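You operate a simulated robot arm through the tools that you are given. There is no shell and no other tool. Be economical: measure what you need, move in short steps, check, and stop when the job is done.

You are at the controls of a simulated robot arm. One attempt, no reset.

## Task
Test the cup on the grey meter and give it the plant food that FEED shows.
Fine: test first; as many pumps as the number, none in the other sample cups; in the shaker, tank switch at FOOD; swing the spout aside again. Set down upright: yellow sample cup. Where these are worked on the way, their far stop is far enough and under half their travel is too little: swing spout.

It is judged by the outcome, as a careful person would: the job done as asked, and still so three seconds after it is handed in. It fails if anything else is knocked over, pushed out of place, dropped, spilled or broken.

## Robot
A 7-joint arm with a two-finger parallel gripper, fixed in place. Base frame: the origin is at the foot of the arm, x ahead of it, y to its left, z up; the work surface is at about z = 800. Readings come in mm, degrees, newtons and seconds.
With the tool pointing down near the work surface it reaches from about 240 to 680 mm from the base axis. Its first joint turns from -66.0 to 66.0 degrees. Payload 2.4 kg.
The tool frame sits at the grasp point between the pads (the TCP): z along the fingers, y along the line on which they close. The tips reach 30 mm beyond it. Largest opening 94 mm; finger width 28, thickness 10; the body of the gripper, 50 by 96 mm, starts 55 mm behind the TCP.
Orientation is that of the tool frame in the base frame, as [roll, pitch, yaw] about the fixed x, y, z axes, in that order (R = Rz(yaw) Ry(pitch) Rx(roll)). With the fingers straight down and closing along the base's y, the tool's x points along the base's -x, its y along +y and its z along -z.

## Interface
- The arm moves only by the tool nudge_tool. Its argument "series" is a list of rows, each a list of 7 numbers: the shift along the base's x, y, z in mm, then the turn, a rotation vector about the base's x, y, z in degrees, then the closure, from 0 (fully open) to 1 (shut). In form: [[x, y, z, rx, ry, rz, hand], ...]. A call has 1 to 20 rows; each row is the pose to reach, as a shift and turn from the pose commanded when the call began. Each row takes 0.2 s and may step no farther than 50 mm and 8.6 degrees from the row before; otherwise, or with a gripper value out of range, the whole call is refused. A pose out of reach is approached as far as the arm can. The call stops where the force on the tool passes 90 N (or 10 N more than at its start, if that is more) or the arm is blocked; 0.2 s more then pass. The fingers move at their own pace (about 153 mm/s each) and stop on an object; they squeeze with about 22 N. The grip force told is the motor's: it shows also when the fingers shut on nothing. Time passes only in rows, and 0.2 s behind the last, so rows that repeat a pose let the fingers close. The reply holds the time, the measured pose of the TCP, the force on the tool along the base axes, the opening and the grip force, in the units named above and with some noise, with the torque about the TCP (base axes, N m) and any sound that the robot's microphone picked up.
- Cameras (640 x 400 px; columns grow to the right, rows downward): "scene" is fixed at [52.4, 495.3, 1434.4]; the picture's right is [-0.52, -0.86, 0.00], its down [-0.56, 0.33, -0.76] and it looks along [0.65, -0.39, -0.65] (base axes); focal length 360 px, centre (320, 200). "wrist" rides on the gripper at [76, 14, -103] in the tool frame; the picture's right is [-0.18, 0.98, 0.00], its down [-0.75, -0.14, -0.64] and it looks along [-0.63, -0.12, 0.77] (tool axes); focal length 243 px, centre (320, 200). There is no depth. A picture from a camera that has moved, and an enlarged one, comes with that camera's place and axes in the base frame and with its lens.
- camera(camera): a new picture of that camera. The clock stands still meanwhile.
- close_up(camera, box): a new picture of the part [left, top, right, bottom] of that camera's present view, enlarged. The clock stands still meanwhile.
- close_job(): hands the job in; it is judged then, once.

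Go step by step. Nothing tells you positions but the pictures and the camera data: compare them with the known pose of the tool, close in by small moves and look again before you grip or let go. The budget is 120 turns and 76 pictures, counting those below and the enlarged ones. Unless the task says otherwise, let go and move clear before handing in, and close with one line.

The tools are called after "Request:" as a command line: name --pt "numbers of a row" for each row, then --argument value for the rest, lists and objects as JSON in quotes. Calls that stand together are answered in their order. nudge_tool: Moves the arm, as the interface text tells. Its arguments: {"type":"object","properties":{"series":{"type":"array","items":{"type":"array","items":{"type":"number"}}}},"required":["series"]} The other tools are called the same way: camera (camera) takes a picture; close_up (camera, box) takes an enlarged picture of a part of a camera's view; close_job () hands the job in.

At the start:

```text
time_s: 0.0
eef_pos: [421.0, 78.4, 1162.9]
tool_rot: [180.0, 0.0, -180.0]
ft_force: [-0.5, 0.3, -0.5]
torque: [0.02, -0.02, 0.02]
width: 94.0
finger_force: 0.0
```

scene: 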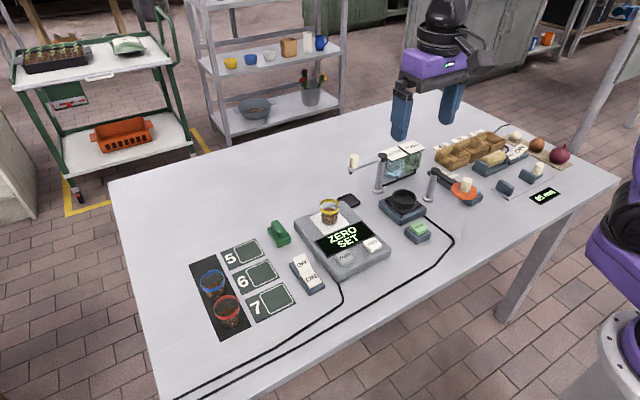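
wrist: 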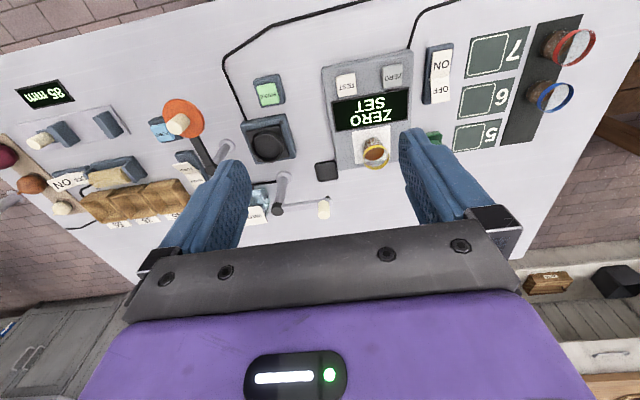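

I see a table with a grey meter (yellow-ringed cup on it, showing "ZERO SET"), a shaker, a tank with a switch, and a swinging spout. I'll look closer at the details first.

Request:
close_up --camera "scene" --box '[280, 180, 440, 280]'

Request:
close_up --camera "scene" --box '[340, 120, 500, 220]'

Request:
close_up --camera "scene" --box '[180, 220, 340, 340]'

Request:
close_up --camera "wrist" --box '[220, 50, 460, 220]'

```text
4.00 times, centred on (360, 230) of scene
camera zoom: at [52.4, 495.3, 1434.4], right [-0.52, -0.86, 0.0], down [-0.56, 0.33, -0.76], along [0.65, -0.39, -0.65], focal length 1439 px, centre (160, 80)
```

zoom: 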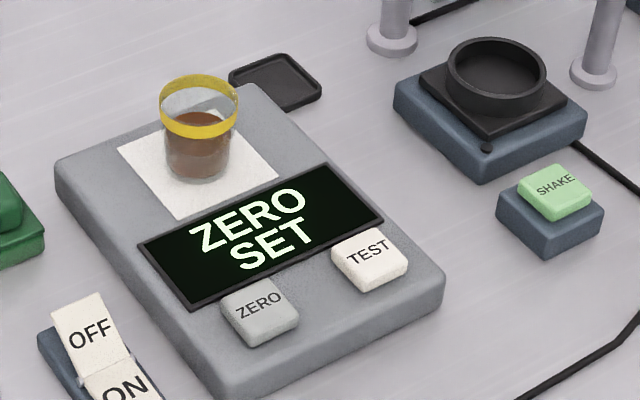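

```text
4.00 times, centred on (420, 170) of scene
camera zoom: at [52.4, 495.3, 1434.4], right [-0.52, -0.86, 0.0], down [-0.56, 0.33, -0.76], along [0.65, -0.39, -0.65], focal length 1439 px, centre (-80, 320)
```

zoom: 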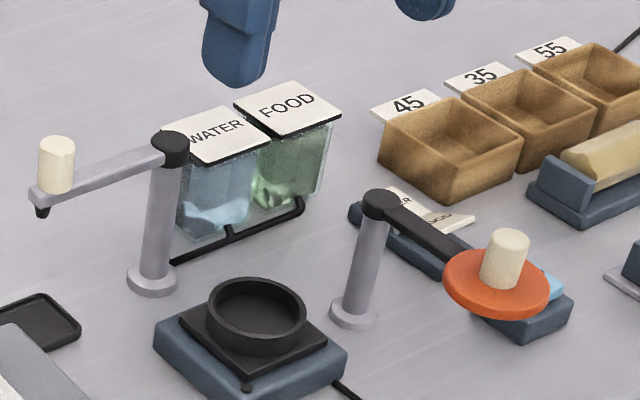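

```text
3.33 times, centred on (260, 280) of scene
camera zoom: at [52.4, 495.3, 1434.4], right [-0.52, -0.86, 0.0], down [-0.56, 0.33, -0.76], along [0.65, -0.39, -0.65], focal length 1199 px, centre (520, -67)
```

zoom: 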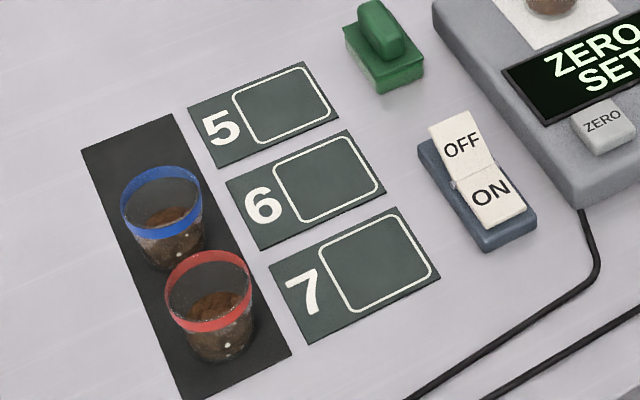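

```text
2.35 times, centred on (340, 135) of wrist
camera zoom: at [343.2, 89.7, 1266.3], right [0.18, 0.98, 0.0], down [0.75, -0.14, 0.64], along [0.63, -0.12, -0.77], focal length 571 px, centre (273, 353)
```

zoom: 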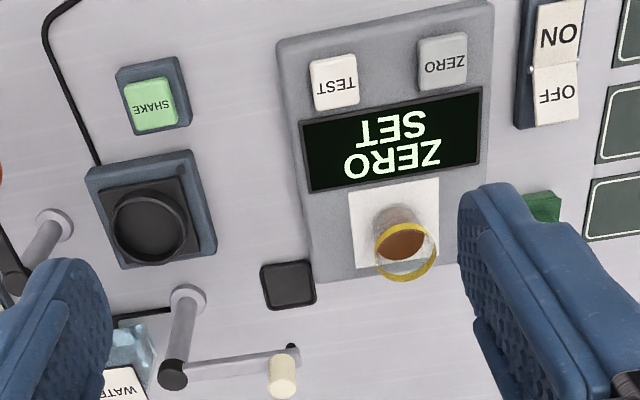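

The meter holds the yellow cup already. I'll look at the tank switch, the orange-disc arm and the other items at right before choosing.

Request:
close_up --camera "scene" --box '[410, 155, 490, 215]'

Request:
close_up --camera "wrist" --box '[0, 70, 240, 220]'

Request:
close_up --camera "scene" --box '[430, 110, 590, 210]'

```text
6.67 times, centred on (450, 185) of scene
camera zoom: at [52.4, 495.3, 1434.4], right [-0.52, -0.86, 0.0], down [-0.56, 0.33, -0.76], along [0.65, -0.39, -0.65], focal length 2399 px, centre (-547, 300)
```

zoom: 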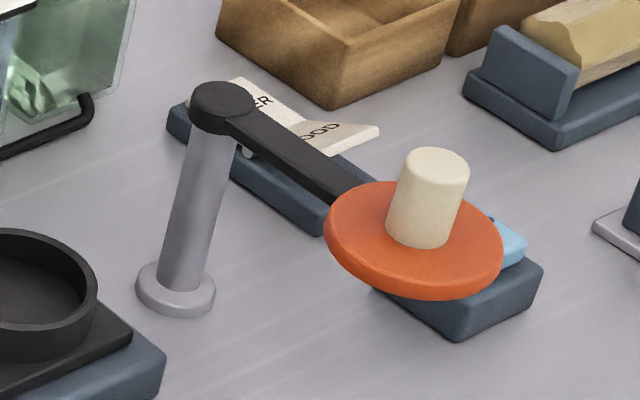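

```text
2.67 times, centred on (120, 145) of wrist
camera zoom: at [343.2, 89.7, 1266.3], right [0.18, 0.98, 0.0], down [0.75, -0.14, 0.64], along [0.63, -0.12, -0.77], focal length 647 px, centre (853, 347)
```

zoom: 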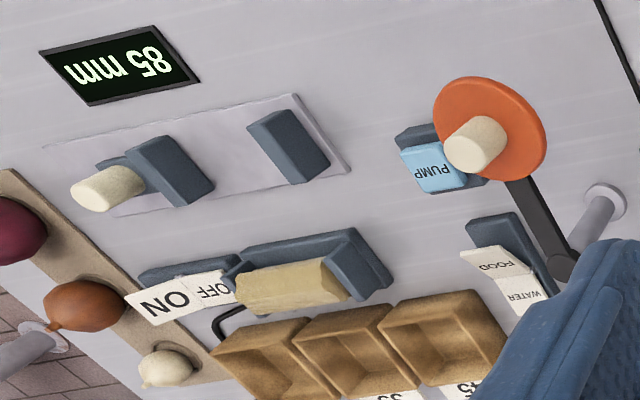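

```text
4.00 times, centred on (510, 160) of scene
camera zoom: at [52.4, 495.3, 1434.4], right [-0.52, -0.86, 0.0], down [-0.56, 0.33, -0.76], along [0.65, -0.39, -0.65], focal length 1439 px, centre (-440, 360)
```

zoom: 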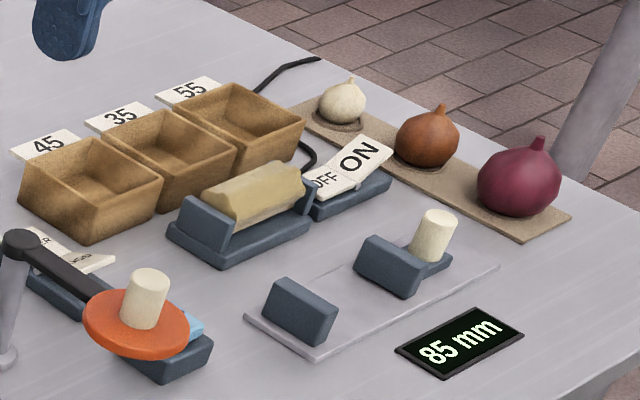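

TEST lies near (457, 115), the cup near (569, 159), the shaker near (536, -45), the PUMP button near (478, -240), and the tank switch near (578, -234). I'll close the fingers and hover over TEST.

Request:
nudge_tool --pt "6 6 -40 0 0 0 1" --pt "12 12 -80 0 0 0 1" --pt "18 18 -120 0 0 0 1" --pt "24 24 -160 0 0 0 1" --pt "30 31 -200 0 0 0 1" --pt "36 37 -243 0 0 0 1" --pt "36 37 -243 0 0 0 1"

Request:
camera --camera "wrist"

Request:
close_up --camera "scene" --box '[280, 180, 440, 280]'

```text
time_s: 1.6
eef_pos: [460.1, 114.6, 920.3]
tool_rot: [-180.0, 0.0, 179.9]
ft_force: [0.3, 0.3, -0.2]
torque: [0.0, -0.03, -0.03]
width: 0.0
finger_force: 22.0
```

```text
66 pictures are left
camera wrist: at [382.5, 128.1, 1023.6], right [0.18, 0.98, 0.0], down [0.75, -0.14, 0.64], along [0.63, -0.12, -0.77], focal length 243 px, centre (320, 200)
```

wrist: 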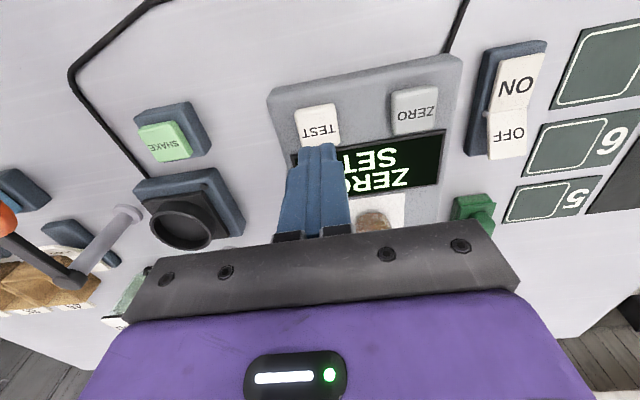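

```text
4.00 times, centred on (360, 230) of scene
camera zoom: at [52.4, 495.3, 1434.4], right [-0.52, -0.86, 0.0], down [-0.56, 0.33, -0.76], along [0.65, -0.39, -0.65], focal length 1439 px, centre (160, 80)
```

zoom: 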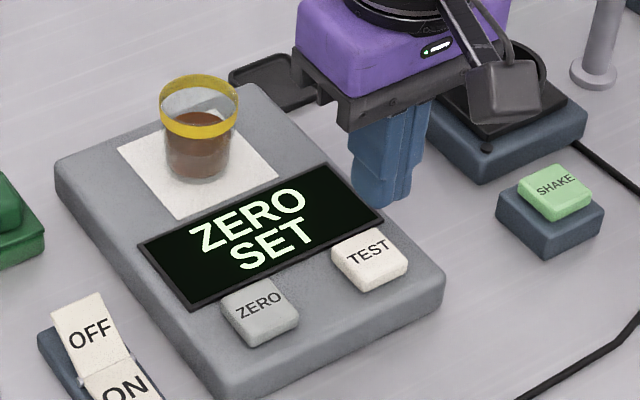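

TEST is right under the tips at about (461, 112). I'll lower carefully onto it.

Request:
nudge_tool --pt "1 -2 -20 0 0 0 1" --pt "1 -2 -40 0 0 0 1" --pt "1 -2 -50 0 0 0 1"

Request:
close_up --camera "scene" --box '[320, 200, 400, 250]'

```text
time_s: 2.4
eef_pos: [459.0, 111.9, 869.1]
tool_rot: [-180.0, 0.1, 180.0]
ft_force: [0.2, -0.8, 2.9]
torque: [-0.02, 0.01, -0.04]
width: 0.0
finger_force: 22.2
```

```text
8.00 times, centred on (360, 225) of scene
camera zoom: at [52.3, 495.3, 1434.4], right [-0.52, -0.86, 0.0], down [-0.56, 0.33, -0.76], along [0.65, -0.39, -0.65], focal length 2878 px, centre (0, 0)
```

zoom: 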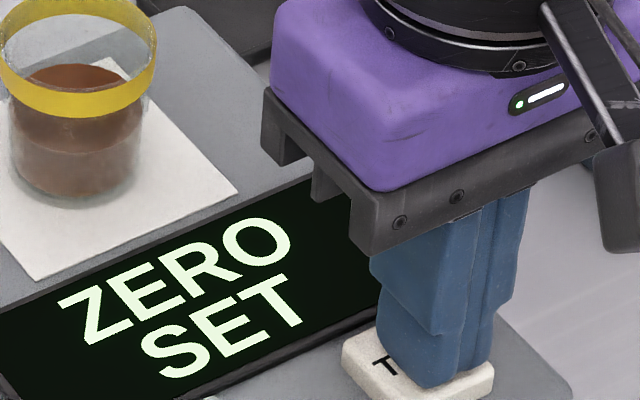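

Contact is just beginning (button top about 839). I'll press a few mm more, watching for a click.

Request:
nudge_tool --pt "0 0 -2 0 0 0 1" --pt "0 0 -4 0 0 0 1" --pt "0 0 -5 0 0 0 1"

Request:
close_up --camera "scene" --box '[280, 180, 440, 280]'

```text
time_s: 3.2
eef_pos: [457.9, 111.7, 866.6]
tool_rot: [-179.9, 0.1, 180.0]
ft_force: [2.2, 1.7, 4.2]
torque: [0.06, -0.06, 0.01]
width: 0.1
finger_force: 22.0
heard: click
```

```text
4.00 times, centred on (360, 230) of scene
camera zoom: at [52.3, 495.3, 1434.4], right [-0.52, -0.86, 0.0], down [-0.56, 0.33, -0.76], along [0.65, -0.39, -0.65], focal length 1439 px, centre (160, 80)
```

zoom: 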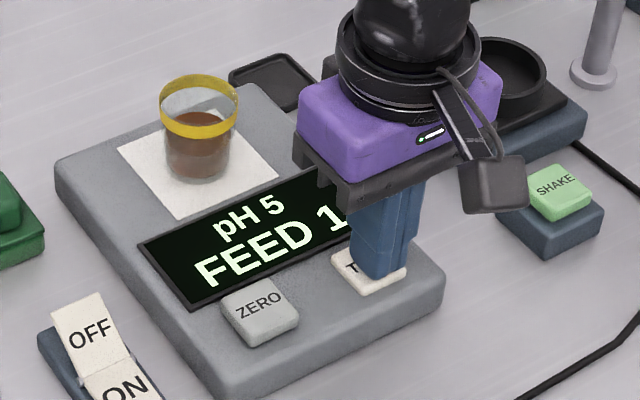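

The display shows pH 5, FEED 1 (possibly with more hidden). I'll rise, open and move above the cup, then read the full display.

Request:
nudge_tool --pt "0 0 45 0 0 0 1" --pt "0 0 90 0 0 0 1" --pt "37 15 105 0 0 0 0.5" --pt "74 30 105 0 0 0 0" --pt "111 46 105 0 0 0 0" --pt "111 46 105 0 0 0 0"

Request:
camera --camera "wrist"

Request:
close_up --camera "scene" --box '[280, 160, 440, 280]'

```text
time_s: 4.6
eef_pos: [569.4, 156.9, 968.0]
tool_rot: [179.9, 0.1, -179.9]
ft_force: [0.2, 0.5, 0.1]
torque: [0.01, 0.0, -0.01]
width: 94.2
finger_force: 0.2
```

```text
62 pictures are left
camera wrist: at [492.1, 169.9, 1072.0], right [0.18, 0.98, 0.0], down [0.75, -0.14, 0.64], along [0.63, -0.12, -0.77], focal length 243 px, centre (320, 200)
```

wrist: 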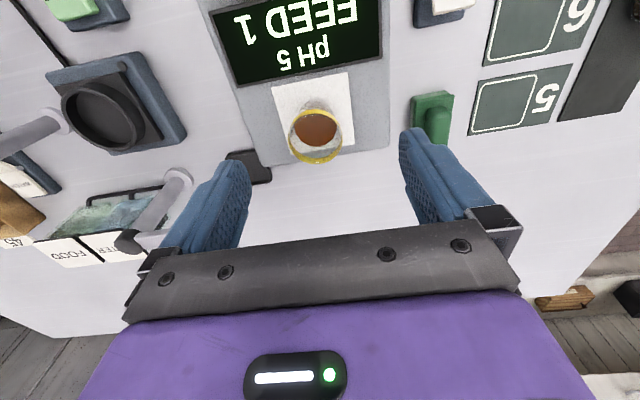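

```text
3.33 times, centred on (360, 220) of scene
camera zoom: at [52.4, 495.3, 1434.4], right [-0.52, -0.86, 0.0], down [-0.56, 0.33, -0.76], along [0.65, -0.39, -0.65], focal length 1199 px, centre (187, 133)
```

zoom: 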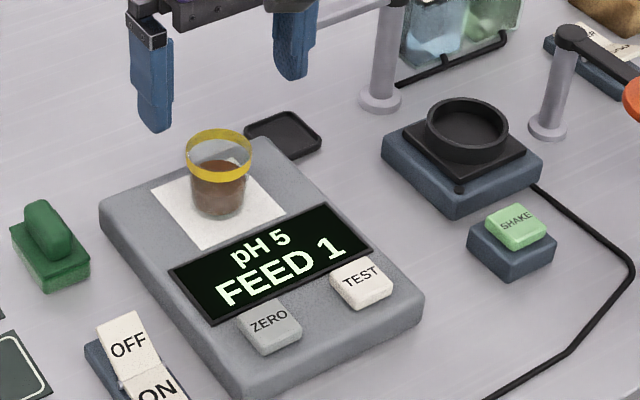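

FEED 1, so one pump. The cup is at about (575, 155) with its rim near z 878. I'll lower partway with open fingers and check alignment.

Request:
nudge_tool --pt "2 0 -25 0 0 0 0" --pt "5 -2 -53 0 0 0 0" --pt "5 -2 -53 0 0 0 0"

Request:
camera --camera "wrist"

Request:
close_up --camera "scene" --box '[280, 150, 400, 250]'

```text
time_s: 5.4
eef_pos: [573.3, 155.0, 915.8]
tool_rot: [-180.0, 0.0, 180.0]
ft_force: [-0.4, 0.8, -0.4]
torque: [0.0, 0.02, -0.02]
width: 93.9
finger_force: 0.1
```

```text
60 pictures are left
camera wrist: at [496.1, 168.7, 1019.4], right [0.18, 0.98, 0.0], down [0.75, -0.14, 0.64], along [0.63, -0.12, -0.77], focal length 243 px, centre (320, 200)
```

wrist: 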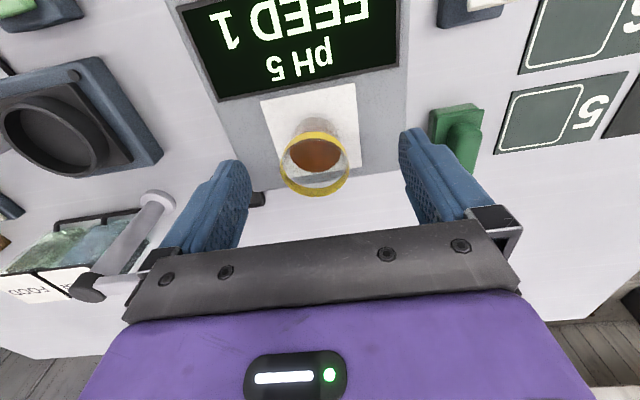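

```text
4.00 times, centred on (340, 200) of scene
camera zoom: at [52.4, 495.3, 1434.4], right [-0.52, -0.86, 0.0], down [-0.56, 0.33, -0.76], along [0.65, -0.39, -0.65], focal length 1439 px, centre (240, 200)
```

zoom: 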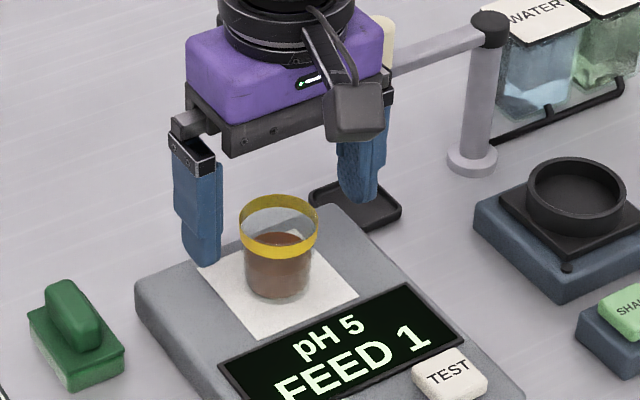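

Aligned well. I'll lower so the tips hold the upper half of the cup (leaving the base free for the shaker ring), then grip.

Request:
nudge_tool --pt "2 -1 -18 0 0 0 0" --pt "3 -2 -36 0 0 0 0" --pt "3 -2 -36 0 0 0 0" --pt "3 -2 -36 0 0 0 0.3" --pt "3 -2 -36 0 0 0 0.5" --pt "3 -2 -36 0 0 0 0.6" --pt "3 -2 -36 0 0 0 0.8" --pt "3 -2 -36 0 0 0 1" --pt "3 -2 -36 0 0 0 1"

Request:
close_up --camera "scene" --box '[280, 150, 400, 250]'

```text
time_s: 7.4
eef_pos: [576.5, 153.5, 879.4]
tool_rot: [180.0, 0.0, 179.9]
ft_force: [0.3, -0.4, -0.3]
torque: [0.04, 0.02, -0.01]
width: 47.6
finger_force: 21.8
```

```text
4.00 times, centred on (340, 200) of scene
camera zoom: at [52.4, 495.3, 1434.4], right [-0.52, -0.86, 0.0], down [-0.56, 0.33, -0.76], along [0.65, -0.39, -0.65], focal length 1439 px, centre (240, 200)
```

zoom: 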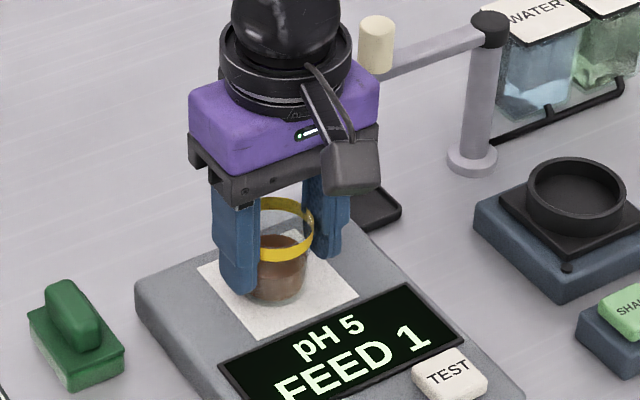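

Cup gripped (47.6 mm). I'll lift it gently and carry it toward the shaker.

Request:
nudge_tool --pt "0 0 6 0 0 0 1" --pt "0 0 20 0 0 0 1" --pt "0 0 38 0 0 0 1" --pt "0 0 56 0 0 0 1" --pt "0 0 70 0 0 0 1" --pt "-4 -10 75 0 0 0 1" --pt "-10 -27 75 0 0 0 1" --pt "-17 -47 75 0 0 0 1" --pt "-24 -68 75 0 0 0 1" --pt "-29 -89 75 0 0 0 1" --pt "-33 -110 75 0 0 0 1" --pt "-36 -131 75 0 0 0 1" --pt "-38 -152 75 0 0 0 1" --pt "-39 -171 75 0 0 0 1" --pt "-40 -187 75 0 0 0 1" --pt "-40 -195 75 0 0 0 1" --pt "-40 -198 75 0 0 0 1" --pt "-40 -198 75 0 0 0 1"

Request:
camera --camera "wrist"

Request:
close_up --camera "scene" --box '[340, 120, 460, 240]'

```text
time_s: 11.2
eef_pos: [535.7, -44.3, 956.8]
tool_rot: [179.9, 0.0, -180.0]
ft_force: [-0.9, 0.0, 0.1]
torque: [0.01, 0.02, 0.01]
width: 0.1
finger_force: 21.8
```

```text
57 pictures are left
camera wrist: at [458.2, -32.0, 1059.8], right [0.18, 0.98, 0.0], down [0.75, -0.14, 0.64], along [0.63, -0.12, -0.77], focal length 243 px, centre (320, 200)
```

wrist: 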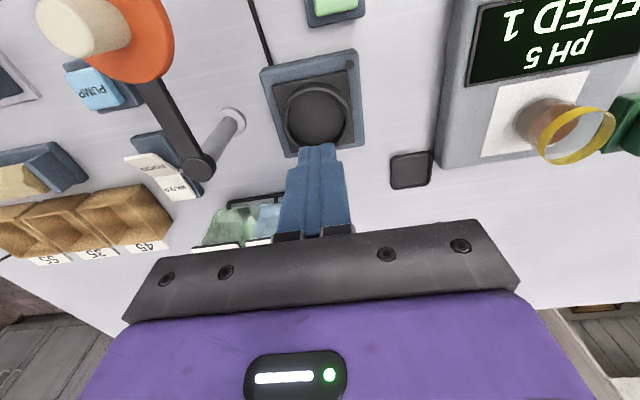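

```text
3.33 times, centred on (400, 180) of scene
camera zoom: at [52.4, 495.3, 1434.4], right [-0.52, -0.86, 0.0], down [-0.56, 0.33, -0.76], along [0.65, -0.39, -0.65], focal length 1199 px, centre (53, 267)
```

zoom: 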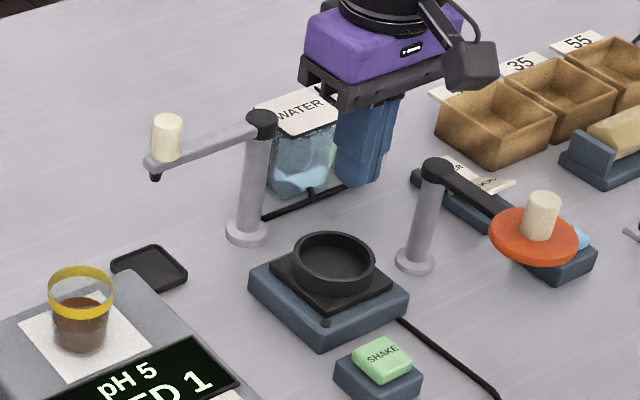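

The cup slipped out and is still standing upright on the meter. My grip was probably off-centre in x, so I'll go back, open above it, and measure it better.

Request:
nudge_tool --pt "2 40 0 0 0 0 0.8" --pt "8 80 0 0 0 0 0.4" --pt "16 120 0 0 0 0 0" --pt "24 160 0 0 0 0 0" --pt "31 200 0 0 0 0 0" --pt "31 200 -10 0 0 0 0" --pt "31 200 -10 0 0 0 0"

Request:
camera --camera "wrist"

Request:
close_up --camera "scene" --box '[290, 180, 370, 240]'

```text
time_s: 12.8
eef_pos: [567.1, 156.3, 945.4]
tool_rot: [-180.0, 0.0, 179.9]
ft_force: [-0.2, 0.4, -0.3]
torque: [0.03, -0.02, 0.03]
width: 94.0
finger_force: 0.1
```

```text
55 pictures are left
camera wrist: at [490.5, 168.7, 1047.6], right [0.18, 0.98, 0.0], down [0.75, -0.14, 0.64], along [0.63, -0.12, -0.77], focal length 243 px, centre (320, 200)
```

wrist: 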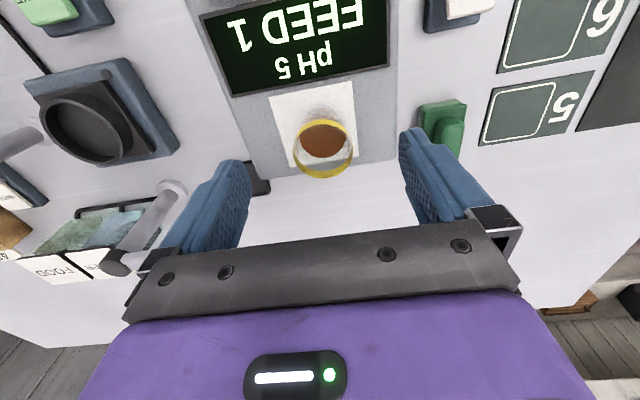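

```text
6.67 times, centred on (330, 210) of scene
camera zoom: at [52.3, 495.3, 1434.4], right [-0.52, -0.86, 0.0], down [-0.56, 0.33, -0.76], along [0.65, -0.39, -0.65], focal length 2399 px, centre (253, 133)
```

zoom: 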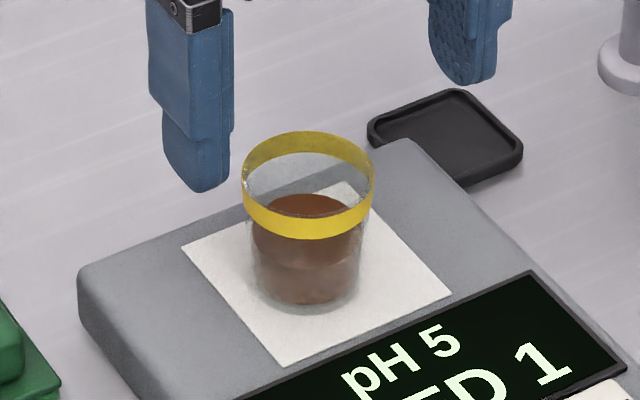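

The cup measures about 47 mm at the rim and 39 mm at the base, 47 mm tall, at about (577, 158), base z≈834. I'll grip a bit deeper, lift only a little and slowly, and check that it holds.

Request:
nudge_tool --pt "5 1 -25 0 0 0 0" --pt "10 1 -50 0 0 0 0" --pt "10 1 -72 0 0 0 0" --pt "10 1 -72 0 0 0 0" --pt "10 1 -72 0 0 0 0.4" --pt "10 1 -72 0 0 0 0.6" --pt "10 1 -72 0 0 0 1" --pt "10 1 -72 0 0 0 1" --pt "10 1 -72 0 0 0 1"

Request:
close_up --camera "scene" --box '[290, 180, 370, 240]'

Request:
camera --camera "wrist"

```text
time_s: 14.8
eef_pos: [578.8, 157.2, 874.7]
tool_rot: [-180.0, 0.0, 180.0]
ft_force: [0.5, 0.2, -0.3]
torque: [0.02, -0.04, 0.0]
width: 46.2
finger_force: 22.1
```

```text
6.67 times, centred on (330, 210) of scene
camera zoom: at [52.4, 495.3, 1434.4], right [-0.52, -0.86, 0.0], down [-0.56, 0.33, -0.76], along [0.65, -0.39, -0.65], focal length 2399 px, centre (253, 133)
```

zoom: 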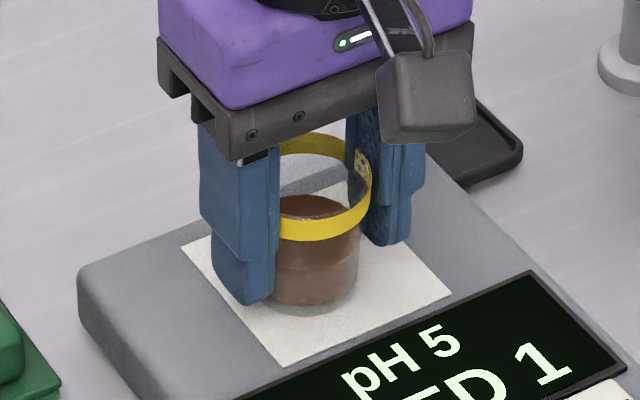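

```text
52 pictures are left
camera wrist: at [500.1, 169.4, 976.8], right [0.18, 0.98, 0.0], down [0.75, -0.14, 0.64], along [0.63, -0.12, -0.77], focal length 243 px, centre (320, 200)
```

wrist: 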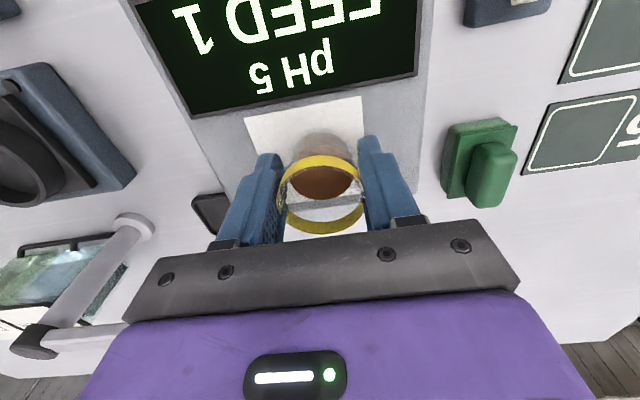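

Width 46.2 now, a bit lower on the cup. Slow test lift of 8 mm.

Request:
nudge_tool --pt "0 0 1 0 0 0 1" --pt "0 0 2 0 0 0 1" --pt "0 0 4 0 0 0 1" --pt "0 0 6 0 0 0 1" --pt "0 0 8 0 0 0 1" --pt "0 0 8 0 0 0 1"

Request:
close_up --camera "scene" --box '[290, 180, 370, 240]'

```text
time_s: 16.2
eef_pos: [577.3, 156.5, 883.1]
tool_rot: [180.0, 0.0, 179.9]
ft_force: [0.3, -0.5, 0.5]
torque: [-0.02, 0.01, -0.02]
width: 46.2
finger_force: 21.7
```

```text
6.67 times, centred on (330, 210) of scene
camera zoom: at [52.4, 495.3, 1434.4], right [-0.52, -0.86, 0.0], down [-0.56, 0.33, -0.76], along [0.65, -0.39, -0.65], focal length 2399 px, centre (253, 133)
```

zoom: 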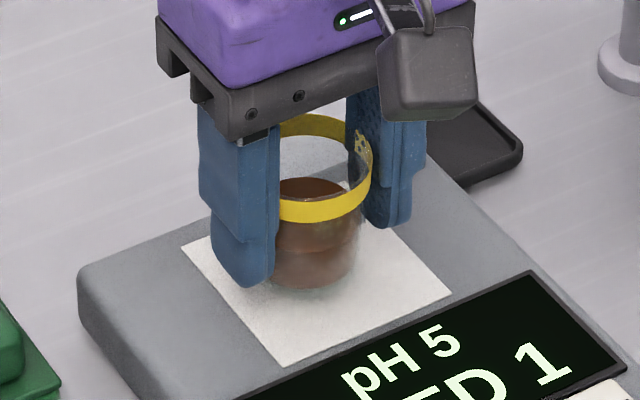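

It holds. I'll lift farther, smoothly, and carry it across to the shaker at moderate speed.

Request:
nudge_tool --pt "0 0 5 0 0 0 1" --pt "0 0 12 0 0 0 1" --pt "0 0 22 0 0 0 1" --pt "0 0 34 0 0 0 1" --pt "0 0 46 0 0 0 1" --pt "0 0 56 0 0 0 1" --pt "0 0 62 0 0 0 1" --pt "0 0 64 0 0 0 1" --pt "-1 -4 64 0 0 0 1" --pt "-3 -12 64 0 0 0 1" --pt "-6 -24 64 0 0 0 1" --pt "-10 -38 64 0 0 0 1" --pt "-14 -54 64 0 0 0 1" --pt "-18 -70 64 0 0 0 1" --pt "-22 -84 64 0 0 0 1" --pt "-25 -94 64 0 0 0 1" --pt "-26 -98 64 0 0 0 1" --pt "-26 -100 64 0 0 0 1"

```text
time_s: 20.0
eef_pos: [552.4, 56.6, 946.7]
tool_rot: [180.0, 0.0, -180.0]
ft_force: [-0.5, 0.3, -0.2]
torque: [0.0, -0.01, 0.01]
width: 45.8
finger_force: 21.5
```

The cup is still held. On to above the shaker, then a look.

Request:
nudge_tool --pt "-1 -4 0 0 0 0 1" --pt "-3 -12 0 0 0 0 1" --pt "-5 -24 0 0 0 0 1" --pt "-8 -38 0 0 0 0 1" --pt "-11 -54 0 0 0 0 1" --pt "-13 -70 0 0 0 0 1" --pt "-15 -84 0 0 0 0 1" --pt "-16 -94 0 0 0 0 1" --pt "-16 -99 0 0 0 0 1" --pt "-16 -101 0 0 0 0 1" --pt "-16 -101 0 0 0 0 1"

Request:
camera --camera "wrist"

Request:
close_up --camera "scene" --box '[360, 140, 440, 220]'

```text
time_s: 22.4
eef_pos: [535.5, -44.8, 946.3]
tool_rot: [-179.9, 0.1, -180.0]
ft_force: [-0.1, -0.3, 0.5]
torque: [0.01, 0.0, -0.01]
width: 45.6
finger_force: 22.4
```

```text
50 pictures are left
camera wrist: at [457.7, -31.7, 1049.4], right [0.18, 0.98, 0.0], down [0.75, -0.14, 0.64], along [0.63, -0.12, -0.77], focal length 243 px, centre (320, 200)
```

wrist: 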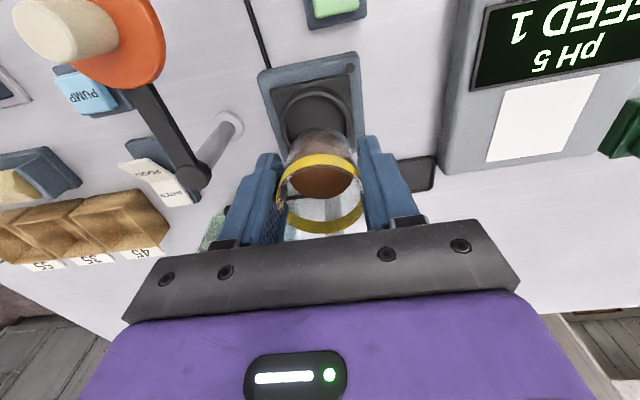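

```text
5.00 times, centred on (400, 180) of scene
camera zoom: at [52.4, 495.3, 1434.4], right [-0.52, -0.86, 0.0], down [-0.56, 0.33, -0.76], along [0.65, -0.39, -0.65], focal length 1799 px, centre (-80, 300)
```

zoom: 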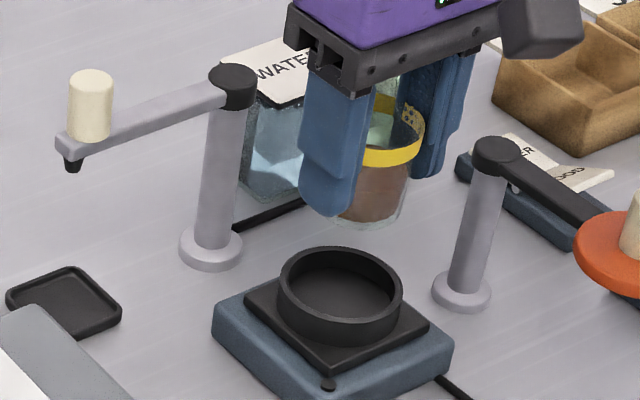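

The cup is held upright above the shaker. The ring centre is about (538, -46). I'll shift +4 mm in x and go down to just above the ring.

Request:
nudge_tool --pt "1 0 -4 0 0 0 1" --pt "2 0 -12 0 0 0 1" --pt "3 0 -22 0 0 0 1" --pt "4 0 -33 0 0 0 1" --pt "4 0 -42 0 0 0 1" --pt "4 0 -47 0 0 0 1" --pt "4 0 -49 0 0 0 1" --pt "4 0 -49 0 0 0 1"

Request:
camera --camera "wrist"

Request:
close_up --camera "scene" --box '[370, 150, 430, 220]'

```text
time_s: 24.2
eef_pos: [540.6, -45.3, 897.7]
tool_rot: [-180.0, 0.1, -180.0]
ft_force: [0.5, 0.4, -1.3]
torque: [-0.03, -0.02, 0.0]
width: 45.8
finger_force: 21.4
```

```text
48 pictures are left
camera wrist: at [462.3, -31.8, 999.8], right [0.18, 0.98, 0.0], down [0.75, -0.14, 0.64], along [0.63, -0.12, -0.77], focal length 243 px, centre (320, 200)
```

wrist: 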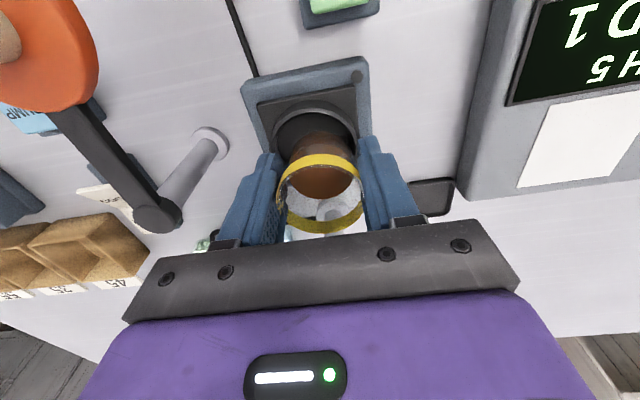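

```text
5.71 times, centred on (400, 185) of scene
camera zoom: at [52.4, 495.3, 1434.4], right [-0.52, -0.86, 0.0], down [-0.56, 0.33, -0.76], along [0.65, -0.39, -0.65], focal length 2056 px, centre (-137, 286)
```

zoom: 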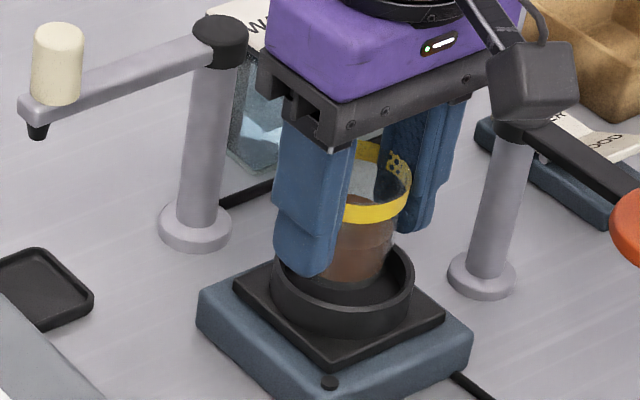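

The cup is nearly centred over the ring; I'll correct by about (+1.5, -3) and lower slowly, watching the force.

Request:
nudge_tool --pt "1 -2 0 0 0 0 1" --pt "1.5 -3 -2 0 0 0 1" --pt "1.5 -3 -5 0 0 0 1" --pt "1.5 -3 -8 0 0 0 1" --pt "1.5 -3 -11 0 0 0 1" --pt "1.5 -3 -13 0 0 0 1" --pt "1.5 -3 -13 0 0 0 1"

Request:
close_up --camera "scene" --box '[370, 150, 430, 220]'

```text
time_s: 25.8
eef_pos: [542.5, -48.2, 885.4]
tool_rot: [-180.0, 0.0, -180.0]
ft_force: [0.3, 0.3, -1.1]
torque: [-0.01, 0.02, -0.02]
width: 45.6
finger_force: 22.3
```

```text
5.71 times, centred on (400, 185) of scene
camera zoom: at [52.4, 495.3, 1434.4], right [-0.52, -0.86, 0.0], down [-0.56, 0.33, -0.76], along [0.65, -0.39, -0.65], focal length 2056 px, centre (-137, 286)
```

zoom: 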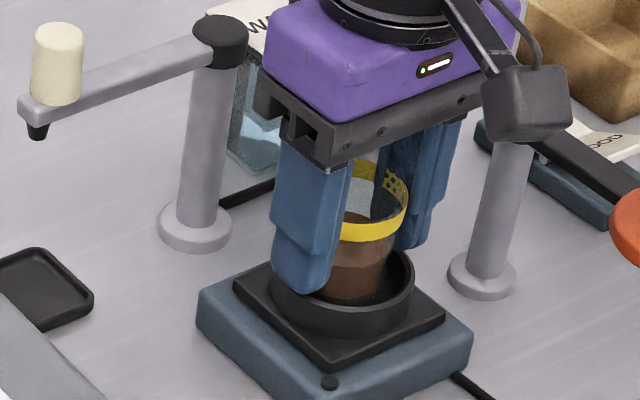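

No contact yet. I'll continue down in small steps.

Request:
nudge_tool --pt "0 0 -1.5 0 0 0 1" --pt "0 0 -3 0 0 0 1" --pt "0 0 -4.5 0 0 0 1" --pt "0 0 -4.5 0 0 0 1"

```text
time_s: 26.8
eef_pos: [541.6, -47.2, 880.9]
tool_rot: [180.0, 0.0, 179.9]
ft_force: [-0.5, -0.6, -0.4]
torque: [-0.03, 0.01, 0.02]
width: 45.5
finger_force: 21.9
```

Request:
nudge_tool --pt "0 0 -1 0 0 0 1" --pt "0 0 -2 0 0 0 1" --pt "0 0 -3 0 0 0 1" --pt "0 0 -3 0 0 0 1"

Request:
close_up --camera "scene" --box '[370, 150, 430, 220]'

Request:
close_up --camera "wrist" --box '[230, 60, 410, 240]'

```text
time_s: 27.8
eef_pos: [540.6, -47.1, 878.7]
tool_rot: [180.0, 0.1, 179.9]
ft_force: [-3.8, 0.4, 28.4]
torque: [0.02, 0.36, 0.03]
width: 45.7
finger_force: 21.9
```

```text
5.71 times, centred on (400, 185) of scene
camera zoom: at [51.8, 495.4, 1434.4], right [-0.52, -0.86, 0.0], down [-0.55, 0.33, -0.76], along [0.65, -0.39, -0.65], focal length 2056 px, centre (-137, 286)
```

zoom: 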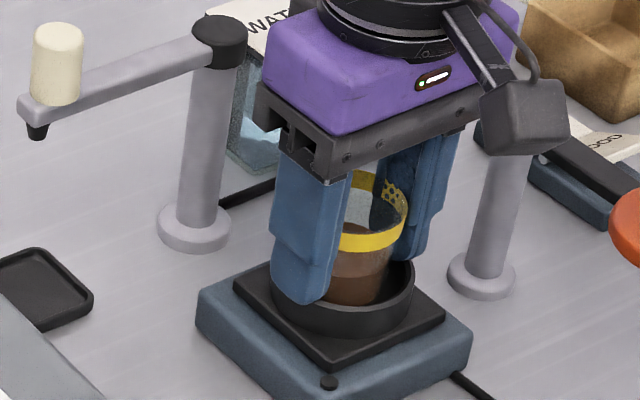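

```text
2.22 times, centred on (320, 150) of wrist
camera zoom: at [463.6, -34.7, 981.5], right [0.18, 0.98, 0.0], down [0.75, -0.14, 0.64], along [0.63, -0.12, -0.76], focal length 539 px, centre (320, 311)
```

zoom: 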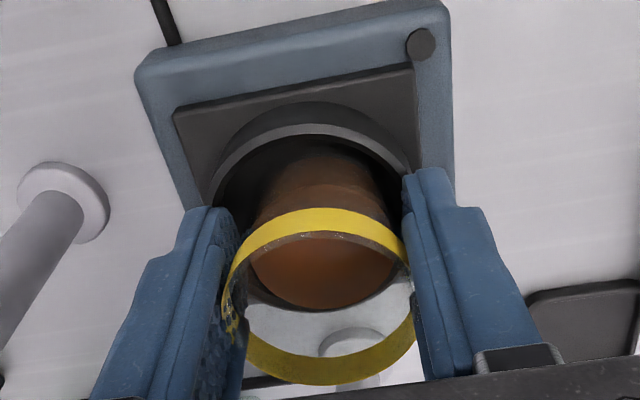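

Contact at 28 N, most likely the fingertips on the ring's rim, with the cup base already inside the ring. I'll back off 2 mm and ease the fingers open gradually so the cup settles.

Request:
nudge_tool --pt "0 0 2 0 0 0 0.6" --pt "0 0 2 0 0 0 0.52" --pt "0 0 2 0 0 0 0.51" --pt "0 0 2 0 0 0 0.5" --pt "0 0 2 0 0 0 0.49" --pt "0 0 2 0 0 0 0.48" --pt "0 0 2 0 0 0 0.47" --pt "0 0 2 0 0 0 0.45" --pt "0 0 2 0 0 0 0.42" --pt "0 0 2 0 0 0 0.36"

Request:
close_up --camera "scene" --box '[370, 150, 430, 220]'

Request:
close_up --camera "wrist" --box '[230, 60, 410, 240]'

```text
time_s: 30.0
eef_pos: [542.1, -48.0, 878.3]
tool_rot: [180.0, 0.0, 180.0]
ft_force: [0.7, 0.2, 0.6]
torque: [-0.02, -0.02, 0.01]
width: 60.2
finger_force: 0.1
```

```text
5.71 times, centred on (400, 185) of scene
camera zoom: at [52.4, 495.3, 1434.4], right [-0.52, -0.86, 0.0], down [-0.56, 0.33, -0.76], along [0.65, -0.39, -0.65], focal length 2056 px, centre (-137, 286)
```

zoom: 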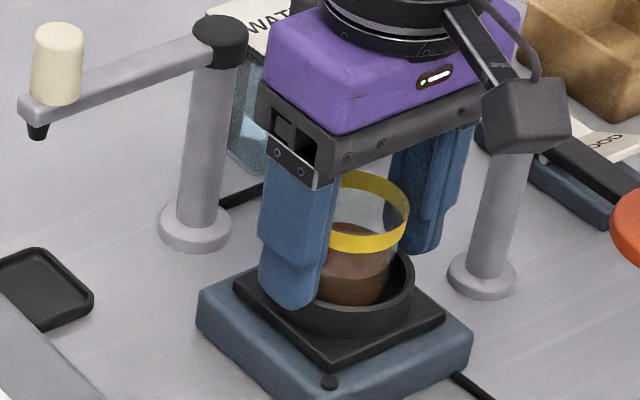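

```text
2.22 times, centred on (320, 150) of wrist
camera zoom: at [463.5, -34.8, 982.2], right [0.18, 0.98, 0.0], down [0.75, -0.14, 0.64], along [0.63, -0.12, -0.77], focal length 539 px, centre (320, 311)
```

zoom: 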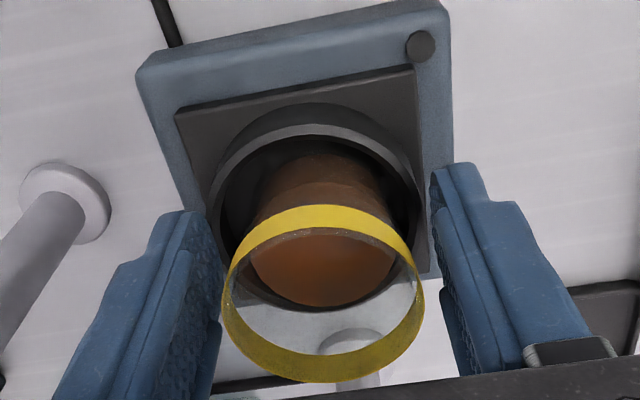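

The cup stands in the shaker ring. I'll rise straight up, close the fingers, and move over toward the tank switch to see its state.

Request:
nudge_tool --pt "0 0 20 0 0 0 0.36" --pt "0 0 50 0 0 0 0.36" --pt "0 0 85 0 0 0 0.36" --pt "0 0 112 0 0 0 0.5" --pt "5 -40 112 0 0 0 1" --pt "10 -80 112 0 0 0 1" --pt "14 -120 112 0 0 0 1" --pt "18 -160 112 0 0 0 1" --pt "18 -180 112 0 0 0 1" --pt "18 -180 112 0 0 0 1"

Request:
camera --camera "wrist"

Request:
close_up --camera "scene" --box '[370, 140, 490, 220]'

```text
time_s: 32.2
eef_pos: [558.4, -227.1, 992.5]
tool_rot: [-180.0, 0.0, -179.9]
ft_force: [0.3, 0.5, 0.0]
torque: [0.0, 0.02, -0.05]
width: 0.0
finger_force: 22.2
```

```text
41 pictures are left
camera wrist: at [481.2, -214.1, 1095.0], right [0.18, 0.98, 0.0], down [0.75, -0.14, 0.64], along [0.63, -0.12, -0.77], focal length 243 px, centre (320, 200)
```

wrist: 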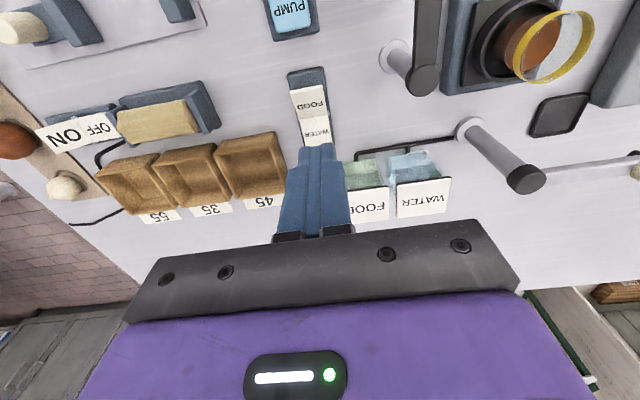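

```text
5.00 times, centred on (430, 180) of scene
camera zoom: at [52.4, 495.3, 1434.4], right [-0.52, -0.86, 0.0], down [-0.56, 0.33, -0.76], along [0.65, -0.39, -0.65], focal length 1799 px, centre (-230, 300)
```

zoom: 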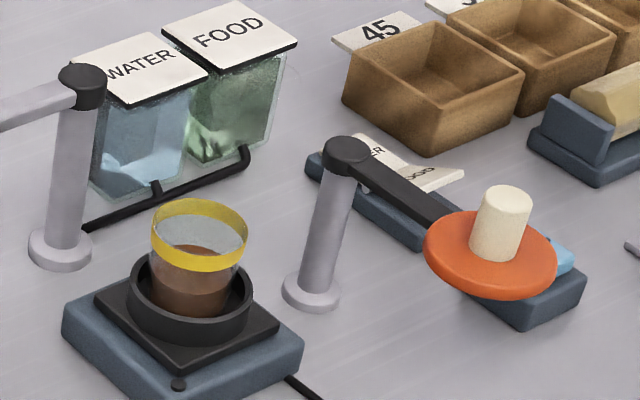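

The tank rocker has its FOOD end raised, so it is at WATER. FOOD's end is at about (555, -236). I'll descend over it.

Request:
nudge_tool --pt "-5 -9 -30 0 0 0 1" --pt "-5 -9 -70 0 0 0 1" --pt "-5 -9 -105 0 0 0 1" --pt "-5 -9 -112 0 0 0 1"

Request:
camera --camera "wrist"

Request:
close_up --camera "scene" --box '[400, 130, 490, 210]'

```text
time_s: 33.2
eef_pos: [555.2, -238.0, 877.7]
tool_rot: [-180.0, 0.1, -179.9]
ft_force: [0.4, 0.6, -0.8]
torque: [0.01, 0.02, -0.01]
width: 0.0
finger_force: 21.9
```

```text
39 pictures are left
camera wrist: at [476.8, -224.8, 979.7], right [0.18, 0.98, 0.0], down [0.75, -0.14, 0.64], along [0.63, -0.12, -0.77], focal length 243 px, centre (320, 200)
```

wrist: 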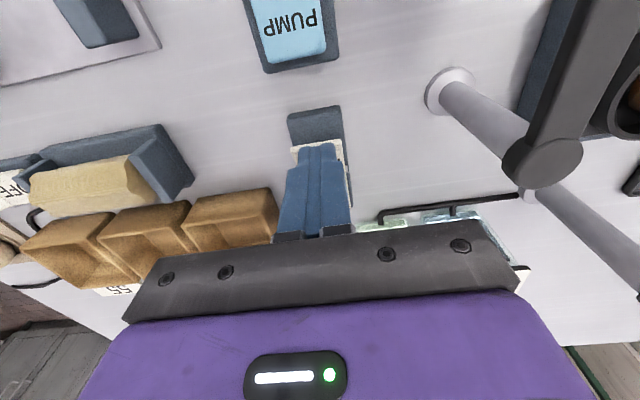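

```text
5.00 times, centred on (445, 170) of scene
camera zoom: at [52.4, 495.3, 1434.4], right [-0.52, -0.86, 0.0], down [-0.56, 0.33, -0.76], along [0.65, -0.39, -0.65], focal length 1799 px, centre (-305, 350)
```

zoom: 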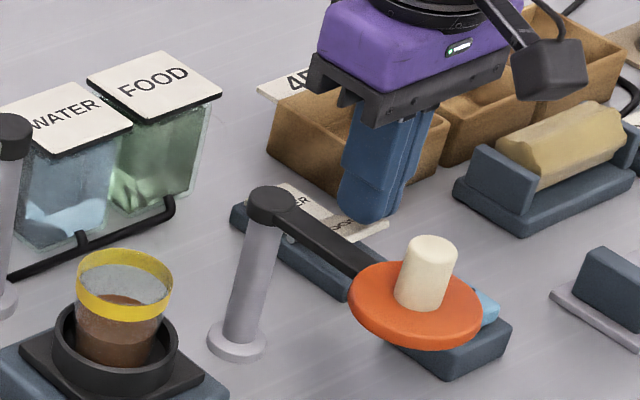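

Tips are right over the FOOD half. Pressing down in small steps.

Request:
nudge_tool --pt "-1 1 -5 0 0 0 1" --pt "-1 1 -10 0 0 0 1" --pt "-1 1 -14 0 0 0 1" --pt "-1 1 -17 0 0 0 1"

```text
time_s: 34.2
eef_pos: [553.9, -234.6, 861.9]
tool_rot: [-180.0, 0.0, 180.0]
ft_force: [-0.6, -1.2, 0.6]
torque: [0.04, -0.02, 0.01]
width: 0.0
finger_force: 22.2
```

Request:
nudge_tool --pt "0 0 -3 0 0 0 1" --pt "0 0 -6 0 0 0 1" --pt "0 0 -8 0 0 0 1"

Request:
close_up --camera "scene" --box '[400, 130, 490, 210]'

```text
time_s: 35.0
eef_pos: [553.2, -235.6, 853.5]
tool_rot: [-180.0, 0.1, 180.0]
ft_force: [-0.1, 0.1, 0.5]
torque: [0.01, -0.01, -0.01]
width: 0.0
finger_force: 22.2
```

```text
5.00 times, centred on (445, 170) of scene
camera zoom: at [52.4, 495.3, 1434.4], right [-0.52, -0.86, 0.0], down [-0.56, 0.33, -0.76], along [0.65, -0.39, -0.65], focal length 1799 px, centre (-305, 350)
```

zoom: 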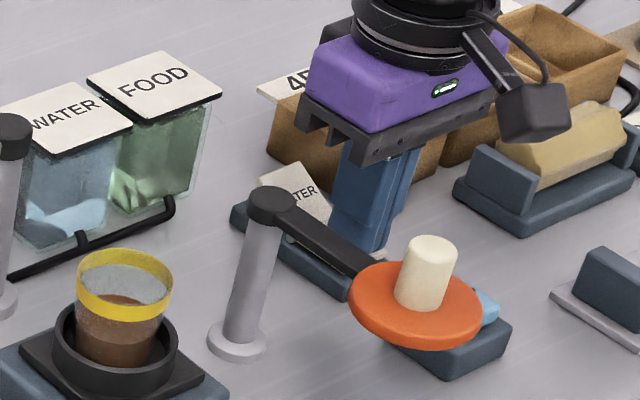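

The rocker has tipped: the WATER end is now raised. I'll press slightly more to be sure, then rise.

Request:
nudge_tool --pt "0 0 -2 0 0 0 1" --pt "0 0 -4 0 0 0 1"

```text
time_s: 35.6
eef_pos: [554.6, -235.5, 850.0]
tool_rot: [179.9, 0.1, -179.9]
ft_force: [-1.8, 1.1, 5.8]
torque: [0.0, -0.02, 0.03]
width: 0.1
finger_force: 22.5
```

The switch is firmly at FOOD. Now I'll rise and go over the spout's knob near (648, 38), opening the fingers to look.

Request:
nudge_tool --pt "0 0 45 0 0 0 1" --pt "0 0 90 0 0 0 1" --pt "0 0 138 0 0 0 1" --pt "8 40 140 0 0 0 1" --pt "20 85 140 0 0 0 1" --pt "32 130 140 0 0 0 1" --pt "44 175 140 0 0 0 0.6" --pt "58 220 140 0 0 0 0.5" --pt "76 260 140 0 0 0 0.5" --pt "90 274 140 0 0 0 0.5" --pt "90 274 140 0 0 0 0.5"

Request:
camera --camera "wrist"

Request:
close_up --camera "scene" --box '[330, 110, 450, 210]'

Request:
close_up --camera "scene" --box '[400, 150, 480, 210]'

```text
time_s: 38.0
eef_pos: [645.0, 39.7, 988.9]
tool_rot: [-180.0, 0.0, -180.0]
ft_force: [0.4, 0.1, -0.7]
torque: [0.02, 0.02, -0.02]
width: 46.9
finger_force: 0.0
```

```text
36 pictures are left
camera wrist: at [567.6, 52.8, 1091.9], right [0.18, 0.98, 0.0], down [0.75, -0.14, 0.64], along [0.63, -0.12, -0.77], focal length 243 px, centre (320, 200)
```

wrist: 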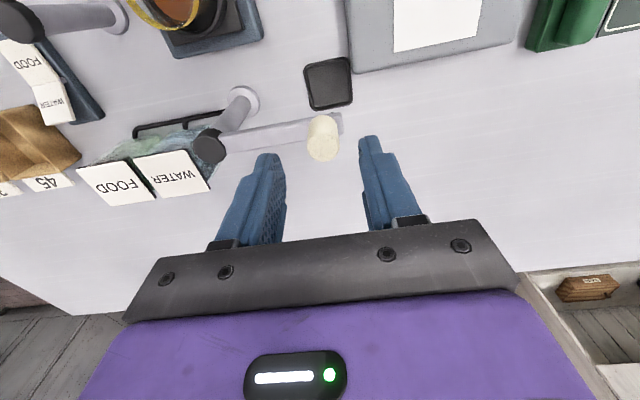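

```text
4.00 times, centred on (390, 160) of scene
camera zoom: at [52.3, 495.3, 1434.4], right [-0.52, -0.86, 0.0], down [-0.56, 0.33, -0.76], along [0.65, -0.39, -0.65], focal length 1439 px, centre (40, 360)
```

zoom: 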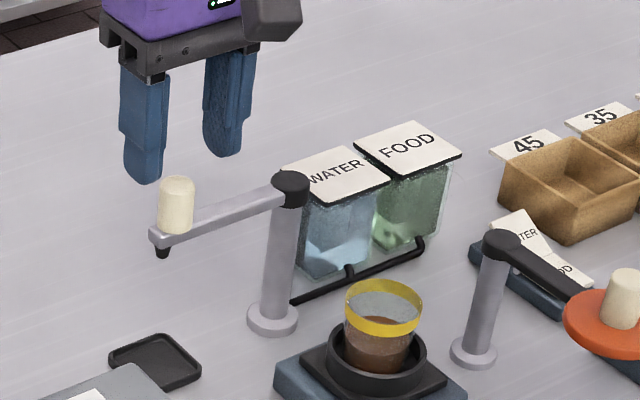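

```text
6.67 times, centred on (440, 180) of scene
camera zoom: at [52.3, 495.3, 1434.4], right [-0.52, -0.86, 0.0], down [-0.56, 0.33, -0.76], along [0.65, -0.39, -0.65], focal length 2399 px, centre (-480, 333)
```

zoom: 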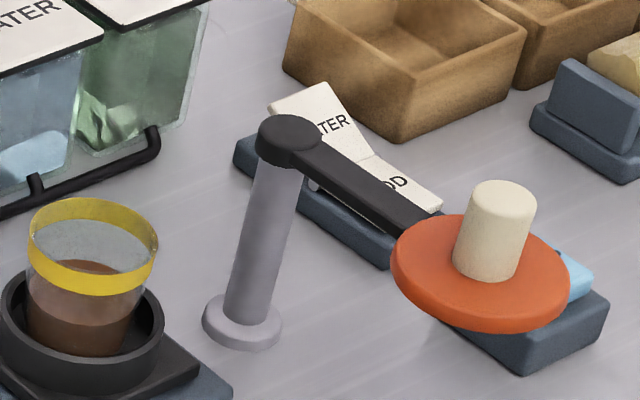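

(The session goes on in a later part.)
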